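You operate a simulated robot arm through the tools that you are given. There is no shell and no other tool. Be economical: measure what you need, move in short steps, check, and stop when the job is done.

You run a simulated robot arm. Do the job below in one go: nothing can be reset, and whatever is moved stays where it is left.

JOB
Put the blue-gripped mesh on the top of the takeaway bench away on the top of the jar bench.
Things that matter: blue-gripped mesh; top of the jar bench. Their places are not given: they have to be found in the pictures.

The check looks at the end state, three seconds after you hand in, the way a careful person would. Anything else that was tipped, shoved, dropped, spilled or broken makes it a failure.

ROBOT AND FRAMES
A 6-joint arm with a two-finger parallel gripper, fixed in place. Base frame: the origin is at the foot of the arm, x ahead of it, y to its left, z up; the work surface is at about z = 0.85. Lengths are in m, angles in degrees, forces in N, time in s.
With the tool pointing down near the work surface it reaches from about 0.26 to 0.68 m from the base axis. Its first joint turns from -66.0 to 66.0 degrees. Payload 2.9 kg.
The TCP is the grasp point between the finger pads, 0.03 m short of the fingertips. In the tool frame z runs along the fingers and y along their closing line. The gripper opens to 0.11 m. The fingers are 0.02 m wide and 0.01 m thick; the gripper's body (0.048 by 0.112 m) begins 0.055 m behind the TCP.
Orientation is told as [roll, pitch, yaw] about the base's x, y, z axes, in that order, counted from this pose: with the fingers straight down and closing along the base's y, the tool's x points along the base's -x, its y along +y and its z along -z.

CONTROLS
- The arm moves only by the tool send_rows. Its argument "commands" is a list of rows, each a list of 7 numbers: the shift along the tool's x, y, z in m, then the turn, a rotation vector about the tool's x, y, z in degrees, then the finger opening in m, from 0 to 0.11. In form: [[dx, dy, dz, rx, ry, rz, claw], ...]. A call has 1 to 8 rows; each row shifts and turns the commanded pose from where the row before left it, along the tool's axes as they then stand. A row lasts 0.2 s, in which the tool goes at most 0.05 m and 8.6 degrees; a call with a longer step from one row to the next is refused whole, and so is a gripper value outside its range. A pose out of reach is approached as far as the arm can. The call stops where the force on the tool passes 40 N (or 10 N more than at its start, if that is more) or the arm is blocked; 0.2 s more then pass. The fingers move at their own pace (about 0.108 m/s each) and stop on an object; they squeeze with about 33 N. The grip force told is the motor's: it shows also when the fingers shut on nothing. Time passes only in rows, and 0.2 s behind the last, so rows that do not move let the fingers close. It gives the time, the measured TCP pose, the force on the tool (base axes), the opening and the grip force at its end, in the units of the frame above (readings bear some noise).
- Cameras (640 x 400 px; columns grow to the right, rows downward): "scene" is fixed at [0.0881, 0.4423, 1.3866]; the picture's right is [-0.64, -0.77, 0.00], its down [-0.43, 0.36, -0.83] and it looks along [0.63, -0.53, -0.56] (base axes); focal length 351 px, centre (320, 200). "wrist" rides on the gripper at [-0.036, 0, -0.057] in the tool frame; the picture's right is [0.00, -1.00, 0.00], its down [0.97, 0.00, -0.24] and it looks along [0.24, 0.00, 0.97] (tool axes); focal length 218 px, centre (320, 200).
- capture(camera): a new picture of that camera. No time passes.
- pixel_to_xyz(camera, pixels): there is no depth. For up to 12 entries [column, row, z] of the newest picture of that camera ("zoom" is the newest enlarged one), the place [x, y] in the base frame at which the ray of that pixel passes the height z, good to about 0.002 m. No time passes.
- zoom(camera, box): a new picture of the part [left, top, right, bottom] of that camera's present view, enlarged. No time passes.
- sign_off(): hands the job in; it is judged then, once.

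Go step by step. Measure first, check grasps and placings, and put right what went wrong. The budget is 60 turns and 20 pictures, counting those below and the enlarged ones. Unless the task says otherwise, let go and move clear before handing in, and close with one line.

The tools are called after "Emit:" by a JSON object that holds its "name" and its "arguments". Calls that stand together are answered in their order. send_rows: Moves the arm, as the interface text tells. Its arguments: {"type":"object","properties":{"commands":{"type":"array","items":{"type":"array","items":{"type":"number"}}}},"required":["commands"]} The other tools are called the same way: capture (camera) takes a picture; pixel_to_xyz (camera, pixels) gives the place at which the rays of pixels pass given heights; zoom (camera, box) takes an enlarged picture of a part of a camera's view; sign_off () hands the job in.

At the start:

```text
t: 0.0
eef_pos: [0.4435, -0.1131, 1.1599]
tcp_rot: [0.1, 0.1, 0.0]
force: [0.3, 0.3, 0.2]
grip_width: 0.11
grasp_force: 0.1
```

scene: 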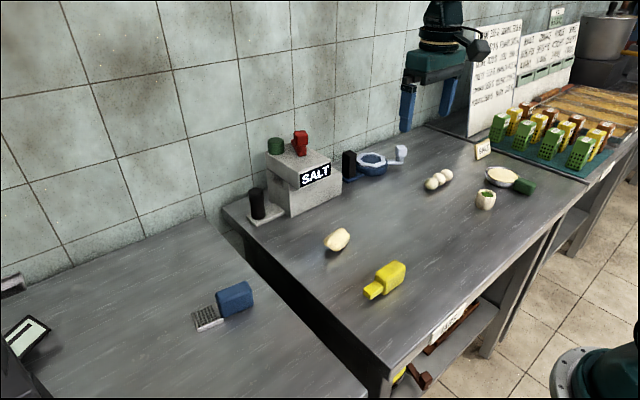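
wrist: 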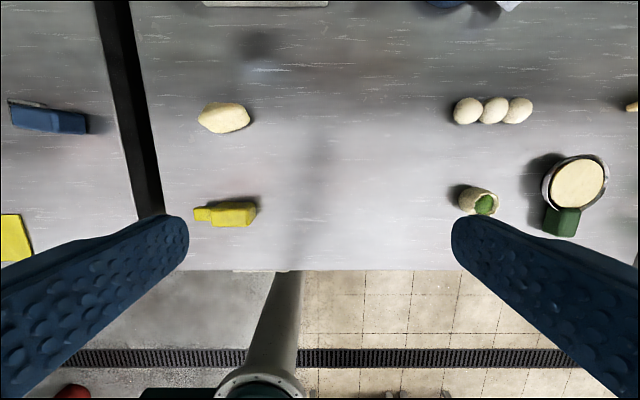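

The scene shows a blue-handled grater at about (225,305) on the left bench, and a blue round thing at (372,162) on the middle bench, with bench labels near (447,325). I'll zoom to tell them and the labels apart.

Emit:
{"name": "zoom", "arguments": {"camera": "scene", "box": [380, 280, 540, 380]}}

Emit:
{"name": "zoom", "arguments": {"camera": "scene", "box": [240, 120, 420, 232]}}

Emit:
{"name": "zoom", "arguments": {"camera": "scene", "box": [440, 0, 640, 200]}}

Emit:
{"name": "zoom", "arguments": {"camera": "scene", "box": [0, 240, 290, 400]}}

```text
4.00 times, centred on (460, 330) of scene
```

zoom: 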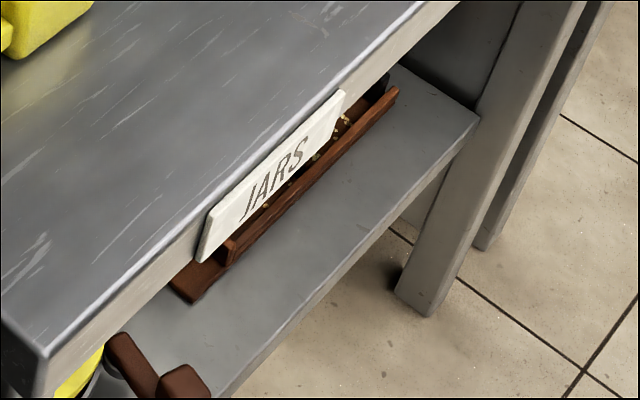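

```text
3.56 times, centred on (330, 176) of scene
```

zoom: 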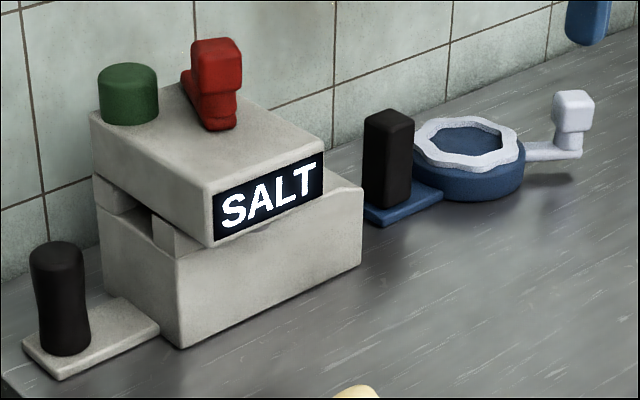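

```text
2.00 times, centred on (540, 100) of scene
```

zoom: 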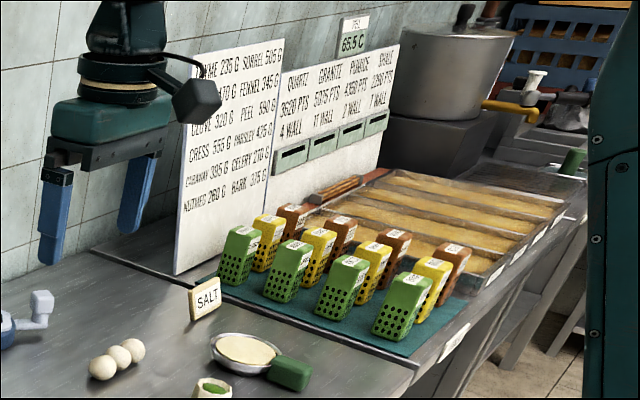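

```text
2.21 times, centred on (145, 320) of scene
```

zoom: 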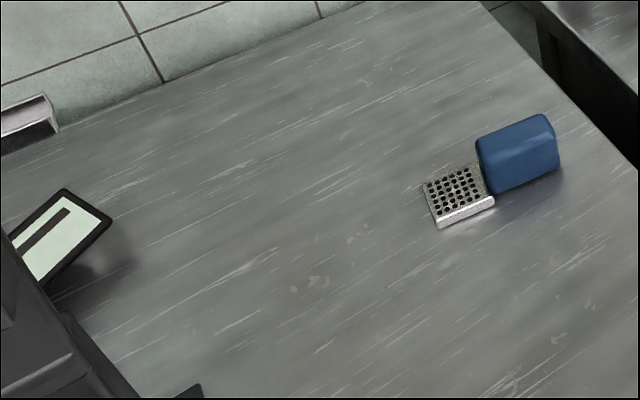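

The JARS sign is on the middle bench, so the left one with the perforated, blue-handled grater is the takeaway bench. I'll measure the grater in the last enlarged picture (handle ~(520,155), mesh ~(458,195)) and free space on the middle bench.

Emit:
{"name": "pixel_to_xyz", "arguments": {"camera": "zoom", "pixels": [[496, 194, 0.85], [560, 166, 0.85], [478, 140, 0.89], [545, 114, 0.89], [438, 228, 0.85], [494, 205, 0.85], [424, 184, 0.86], [478, 165, 0.86], [488, 158, 0.89], [555, 133, 0.89], [638, 170, 0.85], [490, 0, 0.85]]}}

Emit:
{"name": "pixel_to_xyz", "arguments": {"camera": "wrist", "pixels": [[9, 100, 0.85], [9, 127, 0.85], [87, 112, 0.85], [87, 134, 0.85], [50, 120, 0.88], [100, 0, 0.85], [130, 0, 0.85], [140, 220, 0.85], [165, 215, 0.85], [223, 118, 0.87], [225, 213, 0.87], [300, 270, 0.85]]}}

Emit:
{"name": "pixel_to_xyz", "arguments": {"camera": "scene", "pixels": [[400, 220, 0.85], [338, 240, 0.85], [385, 282, 0.85], [436, 182, 0.85], [485, 200, 0.85], [290, 260, 0.85], [285, 215, 0.85], [390, 365, 0.85], [365, 390, 0.85], [340, 220, 0.85]]}}

```text
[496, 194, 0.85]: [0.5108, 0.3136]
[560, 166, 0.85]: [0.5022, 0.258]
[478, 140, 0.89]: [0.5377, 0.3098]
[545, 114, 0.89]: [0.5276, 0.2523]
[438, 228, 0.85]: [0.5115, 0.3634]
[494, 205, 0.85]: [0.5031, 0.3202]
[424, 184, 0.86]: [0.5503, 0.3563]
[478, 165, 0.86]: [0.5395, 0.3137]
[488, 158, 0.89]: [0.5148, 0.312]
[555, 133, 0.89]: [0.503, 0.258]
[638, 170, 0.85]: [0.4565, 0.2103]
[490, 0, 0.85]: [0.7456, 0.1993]
```

```text
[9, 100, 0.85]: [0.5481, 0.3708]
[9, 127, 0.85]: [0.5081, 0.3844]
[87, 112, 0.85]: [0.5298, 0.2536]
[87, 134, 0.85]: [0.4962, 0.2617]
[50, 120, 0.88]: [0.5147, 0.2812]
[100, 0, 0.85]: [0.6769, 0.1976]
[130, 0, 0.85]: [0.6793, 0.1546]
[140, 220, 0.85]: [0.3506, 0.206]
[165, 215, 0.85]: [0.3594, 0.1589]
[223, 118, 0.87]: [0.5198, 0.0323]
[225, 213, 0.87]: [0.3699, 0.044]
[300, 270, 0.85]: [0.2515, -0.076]
```

```text
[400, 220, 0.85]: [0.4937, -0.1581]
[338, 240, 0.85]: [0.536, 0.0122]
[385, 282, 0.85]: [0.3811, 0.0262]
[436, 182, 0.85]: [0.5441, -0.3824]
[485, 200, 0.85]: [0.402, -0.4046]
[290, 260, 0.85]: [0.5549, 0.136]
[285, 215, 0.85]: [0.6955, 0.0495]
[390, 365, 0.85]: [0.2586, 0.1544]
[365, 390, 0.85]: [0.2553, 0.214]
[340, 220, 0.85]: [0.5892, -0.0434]
```

The handle's middle is near (0.518, 0.283), its long axis about 10° off base y, top near z≈0.89, and the middle bench has clear space around (0.49,-0.16). I'll move above the grater at the present height first.

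Emit:
{"name": "send_rows", "arguments": {"commands": [[-0.0092, 0.0492, 0, 0, 0, 0, 0.11], [-0.0092, 0.0492, 0, 0, 0, 0, 0.11], [-0.0092, 0.0492, 0, 0, 0, 0, 0.11], [-0.0092, 0.0492, 0, 0, 0, 0, 0.11], [-0.0092, 0.0492, 0, 0, 0, 0, 0.11], [-0.0092, 0.0492, 0, 0, 0, 0, 0.11], [-0.0092, 0.0492, 0, 0, 0, 0, 0.11], [-0.0092, 0.0492, 0, 0, 0, 0, 0.11]]}}

Emit:
{"name": "send_rows", "arguments": {"commands": [[0, 0, 0, 0, 0, -8, 0.11], [0, 0, 0, 0, 0, -8, 0.11], [0, 0, 0, 0, 0, -8, 0.11], [0, 0, 0, 0, 0, -8, 0.11], [0, 0, 0, 0, 0, -8, 0.11]]}}

Emit:
{"name": "send_rows", "arguments": {"commands": [[0, 0, 0, 0, 0, -8, 0.11], [0, 0, 0, 0, 0, -8, 0.11], [0, 0, 0, 0, 0, -8, 0.11], [0, 0, 0, 0, 0, -8, 0.11], [0, 0, 0, 0, 0, -8, 0.11], [0, 0, 0.04, 0, 0, 0, 0.11], [0, 0, 0.04, 0, 0, 0, 0.11], [0, 0, 0, 0, 0, 0, 0.11]]}}

Emit:
{"name": "capture", "arguments": {"camera": "wrist"}}

```text
t: 1.8
eef_pos: [0.5165, 0.2816, 1.1618]
tcp_rot: [0.0, 0.0, -0.1]
force: [0.3, -0.1, 0.2]
grip_width: 0.11
grasp_force: 0.2
```

```text
t: 3.0
eef_pos: [0.5166, 0.2803, 1.1603]
tcp_rot: [0.1, 0.0, 40.2]
force: [-0.4, 0.7, -0.4]
grip_width: 0.11
grasp_force: 0.1
```

```text
t: 4.8
eef_pos: [0.5174, 0.2812, 1.0787]
tcp_rot: [0.0, 0.0, 80.0]
force: [0.0, 0.6, 0.4]
grip_width: 0.1102
grasp_force: 0.0
```

```text
13 pictures are left
```

wrist: 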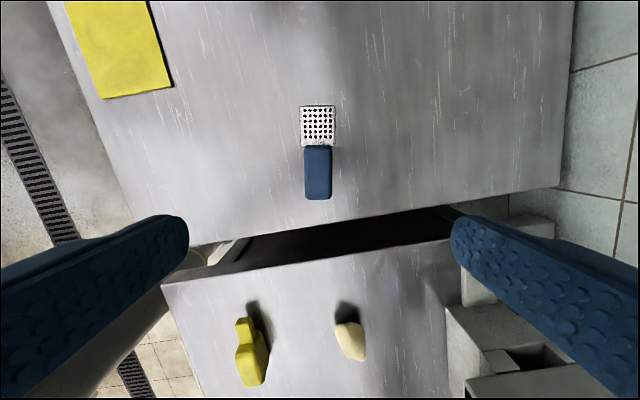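

The grater is nearly square with the gripper; handle spans columns 304–332, rows 147–200. I'll get its coordinates.

Emit:
{"name": "pixel_to_xyz", "arguments": {"camera": "wrist", "pixels": [[304, 147, 0.885], [332, 147, 0.885], [304, 197, 0.885], [332, 197, 0.885], [318, 172, 0.885], [318, 200, 0.85], [318, 107, 0.86]]}}

Emit:
{"name": "zoom", "arguments": {"camera": "wrist", "box": [270, 90, 370, 210]}}

```text
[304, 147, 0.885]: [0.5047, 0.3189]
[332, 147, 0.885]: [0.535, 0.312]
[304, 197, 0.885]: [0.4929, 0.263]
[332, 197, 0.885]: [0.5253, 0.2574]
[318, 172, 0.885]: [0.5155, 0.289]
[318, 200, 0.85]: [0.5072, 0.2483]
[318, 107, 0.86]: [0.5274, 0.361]
```

```text
3.33 times, centred on (320, 150) of wrist
```

zoom: 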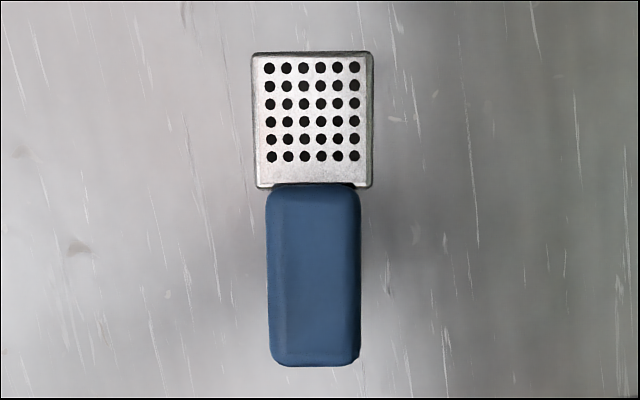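

The handle's middle is about (0.515, 0.288), just 7 mm past the TCP. I'll shift and come down to TCP z≈0.886 (tips ≈0.856).

Emit:
{"name": "send_rows", "arguments": {"commands": [[-0.008, 0, 0.04, 0, 0, 0, 0.11], [0, 0, 0.04, 0, 0, 0, 0.11], [0, 0, 0.04, 0, 0, 0, 0.08], [0, 0, 0.03, 0, 0, 0, 0.08], [0, 0, 0.02, 0, 0, 0, 0.08], [0, 0, 0, 0, 0, 0, 0.08]]}}

Emit:
{"name": "capture", "arguments": {"camera": "wrist"}}

Emit:
{"name": "zoom", "arguments": {"camera": "scene", "box": [120, 210, 320, 335]}}

```text
t: 6.2
eef_pos: [0.5179, 0.289, 0.9073]
tcp_rot: [0.0, 0.0, 80.0]
force: [-0.3, -0.1, -0.6]
grip_width: 0.08
grasp_force: 0.1
```

```text
11 pictures are left
```

wrist: 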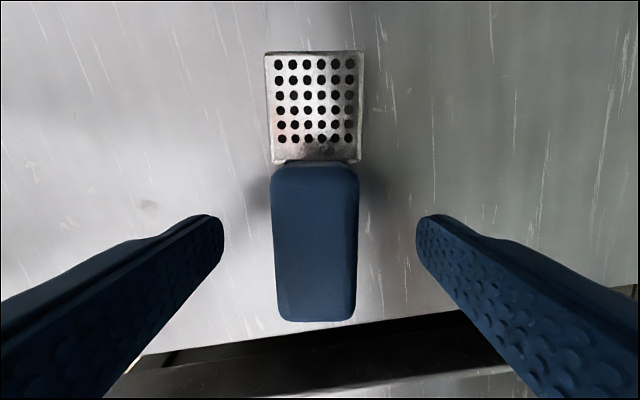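

```text
3.20 times, centred on (220, 272) of scene
```

zoom: 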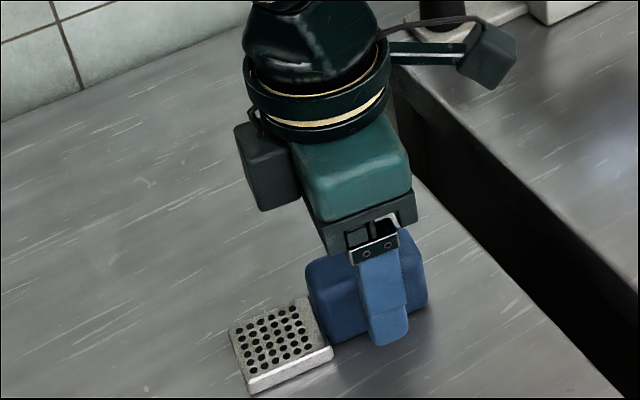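

The handle (cols 272–357) sits 2 mm to the left of the finger centre, with clearance on both sides. I'll nudge, lower 20 mm and close.

Emit:
{"name": "send_rows", "arguments": {"commands": [[-0.004, 0.002, 0.01, 0, 0, 0, 0.08], [0, 0, 0.01, 0, 0, 0, 0.08], [0, 0, 0, 0, 0, 0, 0.02], [0, 0, 0, 0, 0, 0, 0.01], [0, 0, 0, 0, 0, 0, 0.01], [0, 0, 0, 0, 0, 0, 0.01]]}}

```text
t: 7.6
eef_pos: [0.517, 0.2933, 0.8873]
tcp_rot: [0.0, 0.0, 80.0]
force: [-0.1, 0.7, -1.4]
grip_width: 0.0311
grasp_force: 32.9
```

The fingers stopped on the handle at 31 mm with 33 N. I'll lift and look.

Emit:
{"name": "send_rows", "arguments": {"commands": [[0, 0, -0.02, 0, 0, 0, 0.01], [0, 0, -0.04, 0, 0, 0, 0.01], [0, 0, -0.05, 0, 0, 0, 0.01], [0, 0, -0.04, 0, 0, 0, 0.01], [0, 0, 0, 0, 0, 0, 0.01]]}}

Emit:
{"name": "capture", "arguments": {"camera": "scene"}}

```text
t: 8.8
eef_pos: [0.516, 0.2944, 1.0396]
tcp_rot: [0.0, -0.1, 80.0]
force: [-0.2, -0.1, -1.2]
grip_width: 0.0314
grasp_force: 33.3
```

```text
9 pictures are left
```

scene: 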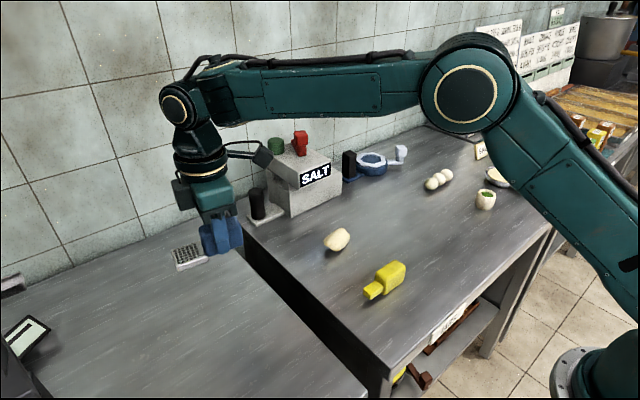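

The grater is held level and clear of the bench. I'll carry it to about (0.466, -0.15) over the jar bench, lifting a little on the way.

Emit:
{"name": "send_rows", "arguments": {"commands": [[0, 0, -0.04, 0, 0, 0, 0.01], [0.0447, -0.0028, 0, 0, 0, 0, 0.01], [0.0447, -0.0028, 0, 0, 0, 0, 0.01], [0.0447, -0.0028, 0, 0, 0, 0, 0.01], [0.0447, -0.0028, 0, 0, 0, 0, 0.01], [0.0447, -0.0028, 0, 0, 0, 0, 0.01]]}}

Emit:
{"name": "send_rows", "arguments": {"commands": [[0.0447, -0.0028, 0, 0, 0, 0, 0.01], [0.0447, -0.0028, 0, 0, 0, 0, 0.01], [0.0447, -0.0028, 0, 0, 0, 0, 0.01], [0.0447, -0.0028, 0, 0, 0, 0, 0.01], [0.0447, -0.0028, 0, 0, 0, 0, 0.01], [0, 0, 0, 0, 0, 0, 0.01]]}}

Emit:
{"name": "capture", "arguments": {"camera": "scene"}}

Emit:
{"name": "capture", "arguments": {"camera": "wrist"}}

```text
t: 10.2
eef_pos: [0.492, 0.0692, 1.0807]
tcp_rot: [0.1, -0.1, 80.1]
force: [0.1, 0.1, -1.1]
grip_width: 0.0312
grasp_force: 33.3
```

```text
t: 11.6
eef_pos: [0.4684, -0.1531, 1.0814]
tcp_rot: [0.0, 0.0, 80.0]
force: [0.4, 0.3, -0.1]
grip_width: 0.0311
grasp_force: 32.8
```

```text
8 pictures are left
```

scene: 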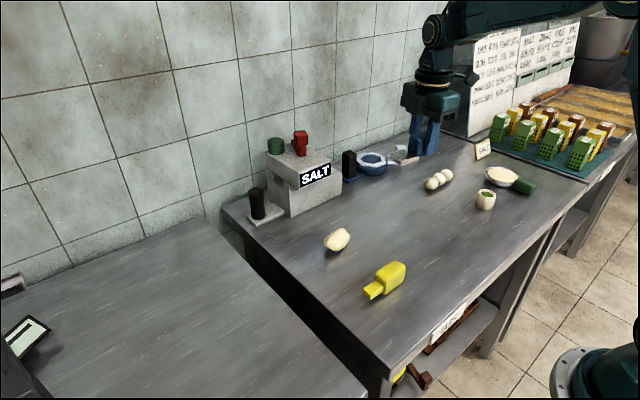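

```text
7 pictures are left
```

wrist: 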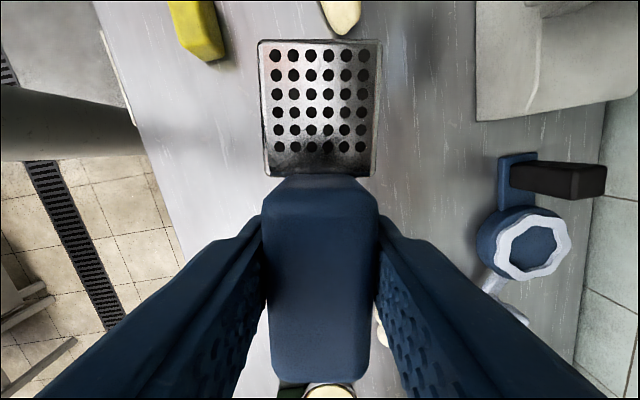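

Still gripped (31 mm, 33 N), and around (0.468,-0.153) the bench is clear: nearest things are the lump at y≈0 and eggs/cup at y≈-0.32. I'll lower to just above the grasp height of 0.887.

Emit:
{"name": "send_rows", "arguments": {"commands": [[0, 0, 0.045, 0, 0, 0, 0.01], [0, 0, 0.045, 0, 0, 0, 0.01], [0, 0, 0.045, 0, 0, 0, 0.01], [0, 0, 0.035, 0, 0, 0, 0.01], [0, 0, 0.013, 0, 0, 0, 0.01], [0, 0, 0.006, 0, 0, 0, 0.01], [0, 0, 0, 0, 0, 0, 0.01]]}}

Emit:
{"name": "zoom", "arguments": {"camera": "scene", "box": [320, 120, 520, 245]}}

```text
t: 13.2
eef_pos: [0.4672, -0.1511, 0.8922]
tcp_rot: [0.0, 0.0, 80.0]
force: [-0.4, 0.1, -0.1]
grip_width: 0.0311
grasp_force: 33.3
```

```text
3.20 times, centred on (420, 182) of scene
```

zoom: 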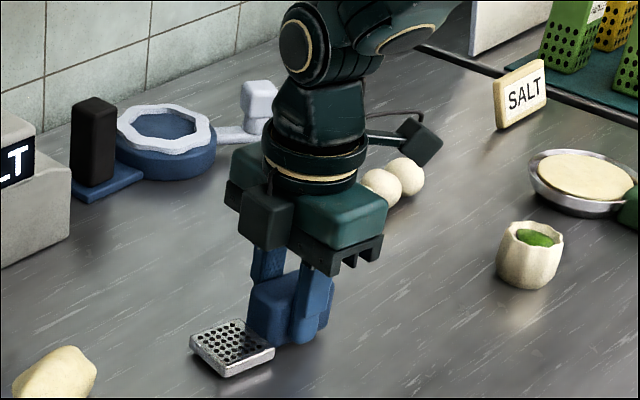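

The grater hangs about 4 mm above the bench with space all around and no contact force yet. I'll lower in small steps until it touches.

Emit:
{"name": "send_rows", "arguments": {"commands": [[0, 0, 0.002, 0, 0, 0, 0.01], [0, 0, 0.002, 0, 0, 0, 0.01], [0, 0, 0.001, 0, 0, 0, 0.01], [0, 0, 0, 0, 0, 0, 0.01]]}}

```text
t: 14.2
eef_pos: [0.4677, -0.152, 0.8891]
tcp_rot: [-0.2, -0.1, 79.9]
force: [-6.3, 3.1, 26.7]
grip_width: 0.0313
grasp_force: 32.8
```

The 27 N upward force says it's resting on the bench. I'll ease back 1 mm, open, then rise straight up.

Emit:
{"name": "send_rows", "arguments": {"commands": [[0, 0, -0.002, 0, 0, 0, 0.01], [0, 0, 0, 0, 0, 0, 0.05], [0, 0, 0, 0, 0, 0, 0.07], [0, 0, 0, 0, 0, 0, 0.07]]}}

Emit:
{"name": "send_rows", "arguments": {"commands": [[0, 0, -0.02, 0, 0, 0, 0.07], [0, 0, -0.04, 0, 0, 0, 0.07], [0, 0, -0.05, 0, 0, 0, 0.07], [0, 0, -0.05, 0, 0, 0, 0.07], [0, 0, -0.04, 0, 0, 0, 0.07], [0, 0, 0, 0, 0, 0, 0.07]]}}

Emit:
{"name": "capture", "arguments": {"camera": "scene"}}

Emit:
{"name": "capture", "arguments": {"camera": "wrist"}}

```text
t: 15.2
eef_pos: [0.4671, -0.1522, 0.888]
tcp_rot: [0.0, 0.1, 80.0]
force: [0.3, -0.2, -0.2]
grip_width: 0.0699
grasp_force: 0.0
```

```text
t: 16.6
eef_pos: [0.4684, -0.1526, 1.0855]
tcp_rot: [-0.1, 0.0, 80.0]
force: [-0.2, -0.2, -0.1]
grip_width: 0.07
grasp_force: 0.1
```

```text
5 pictures are left
```

scene: 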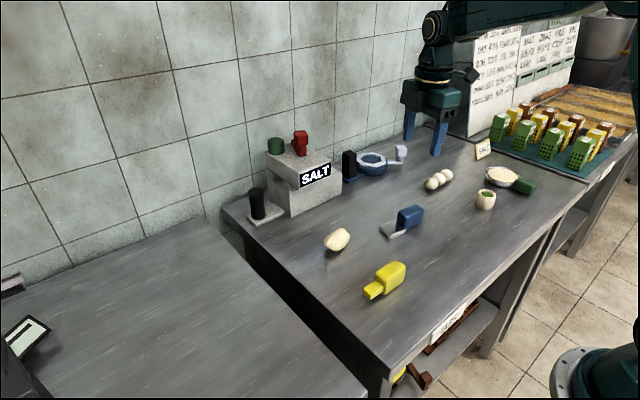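

```text
4 pictures are left
```

wrist: 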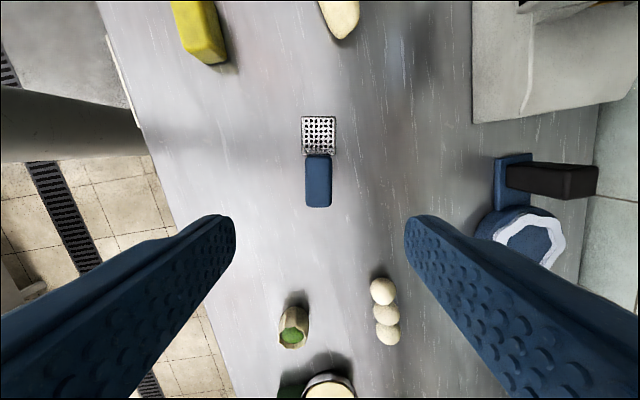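

The grater lies flat on the jar bench at scene (403,220), the gripper is clear, and everything else is where it was. I'm handing in.

Emit:
{"name": "sign_off", "arguments": {}}

```text
The job is handed in.
```

The blue-gripped mesh (the blue-handled grater) is now on top of the jar bench, lying flat near (0.47, -0.15). The gripper has let go and moved clear, and nothing else was disturbed.
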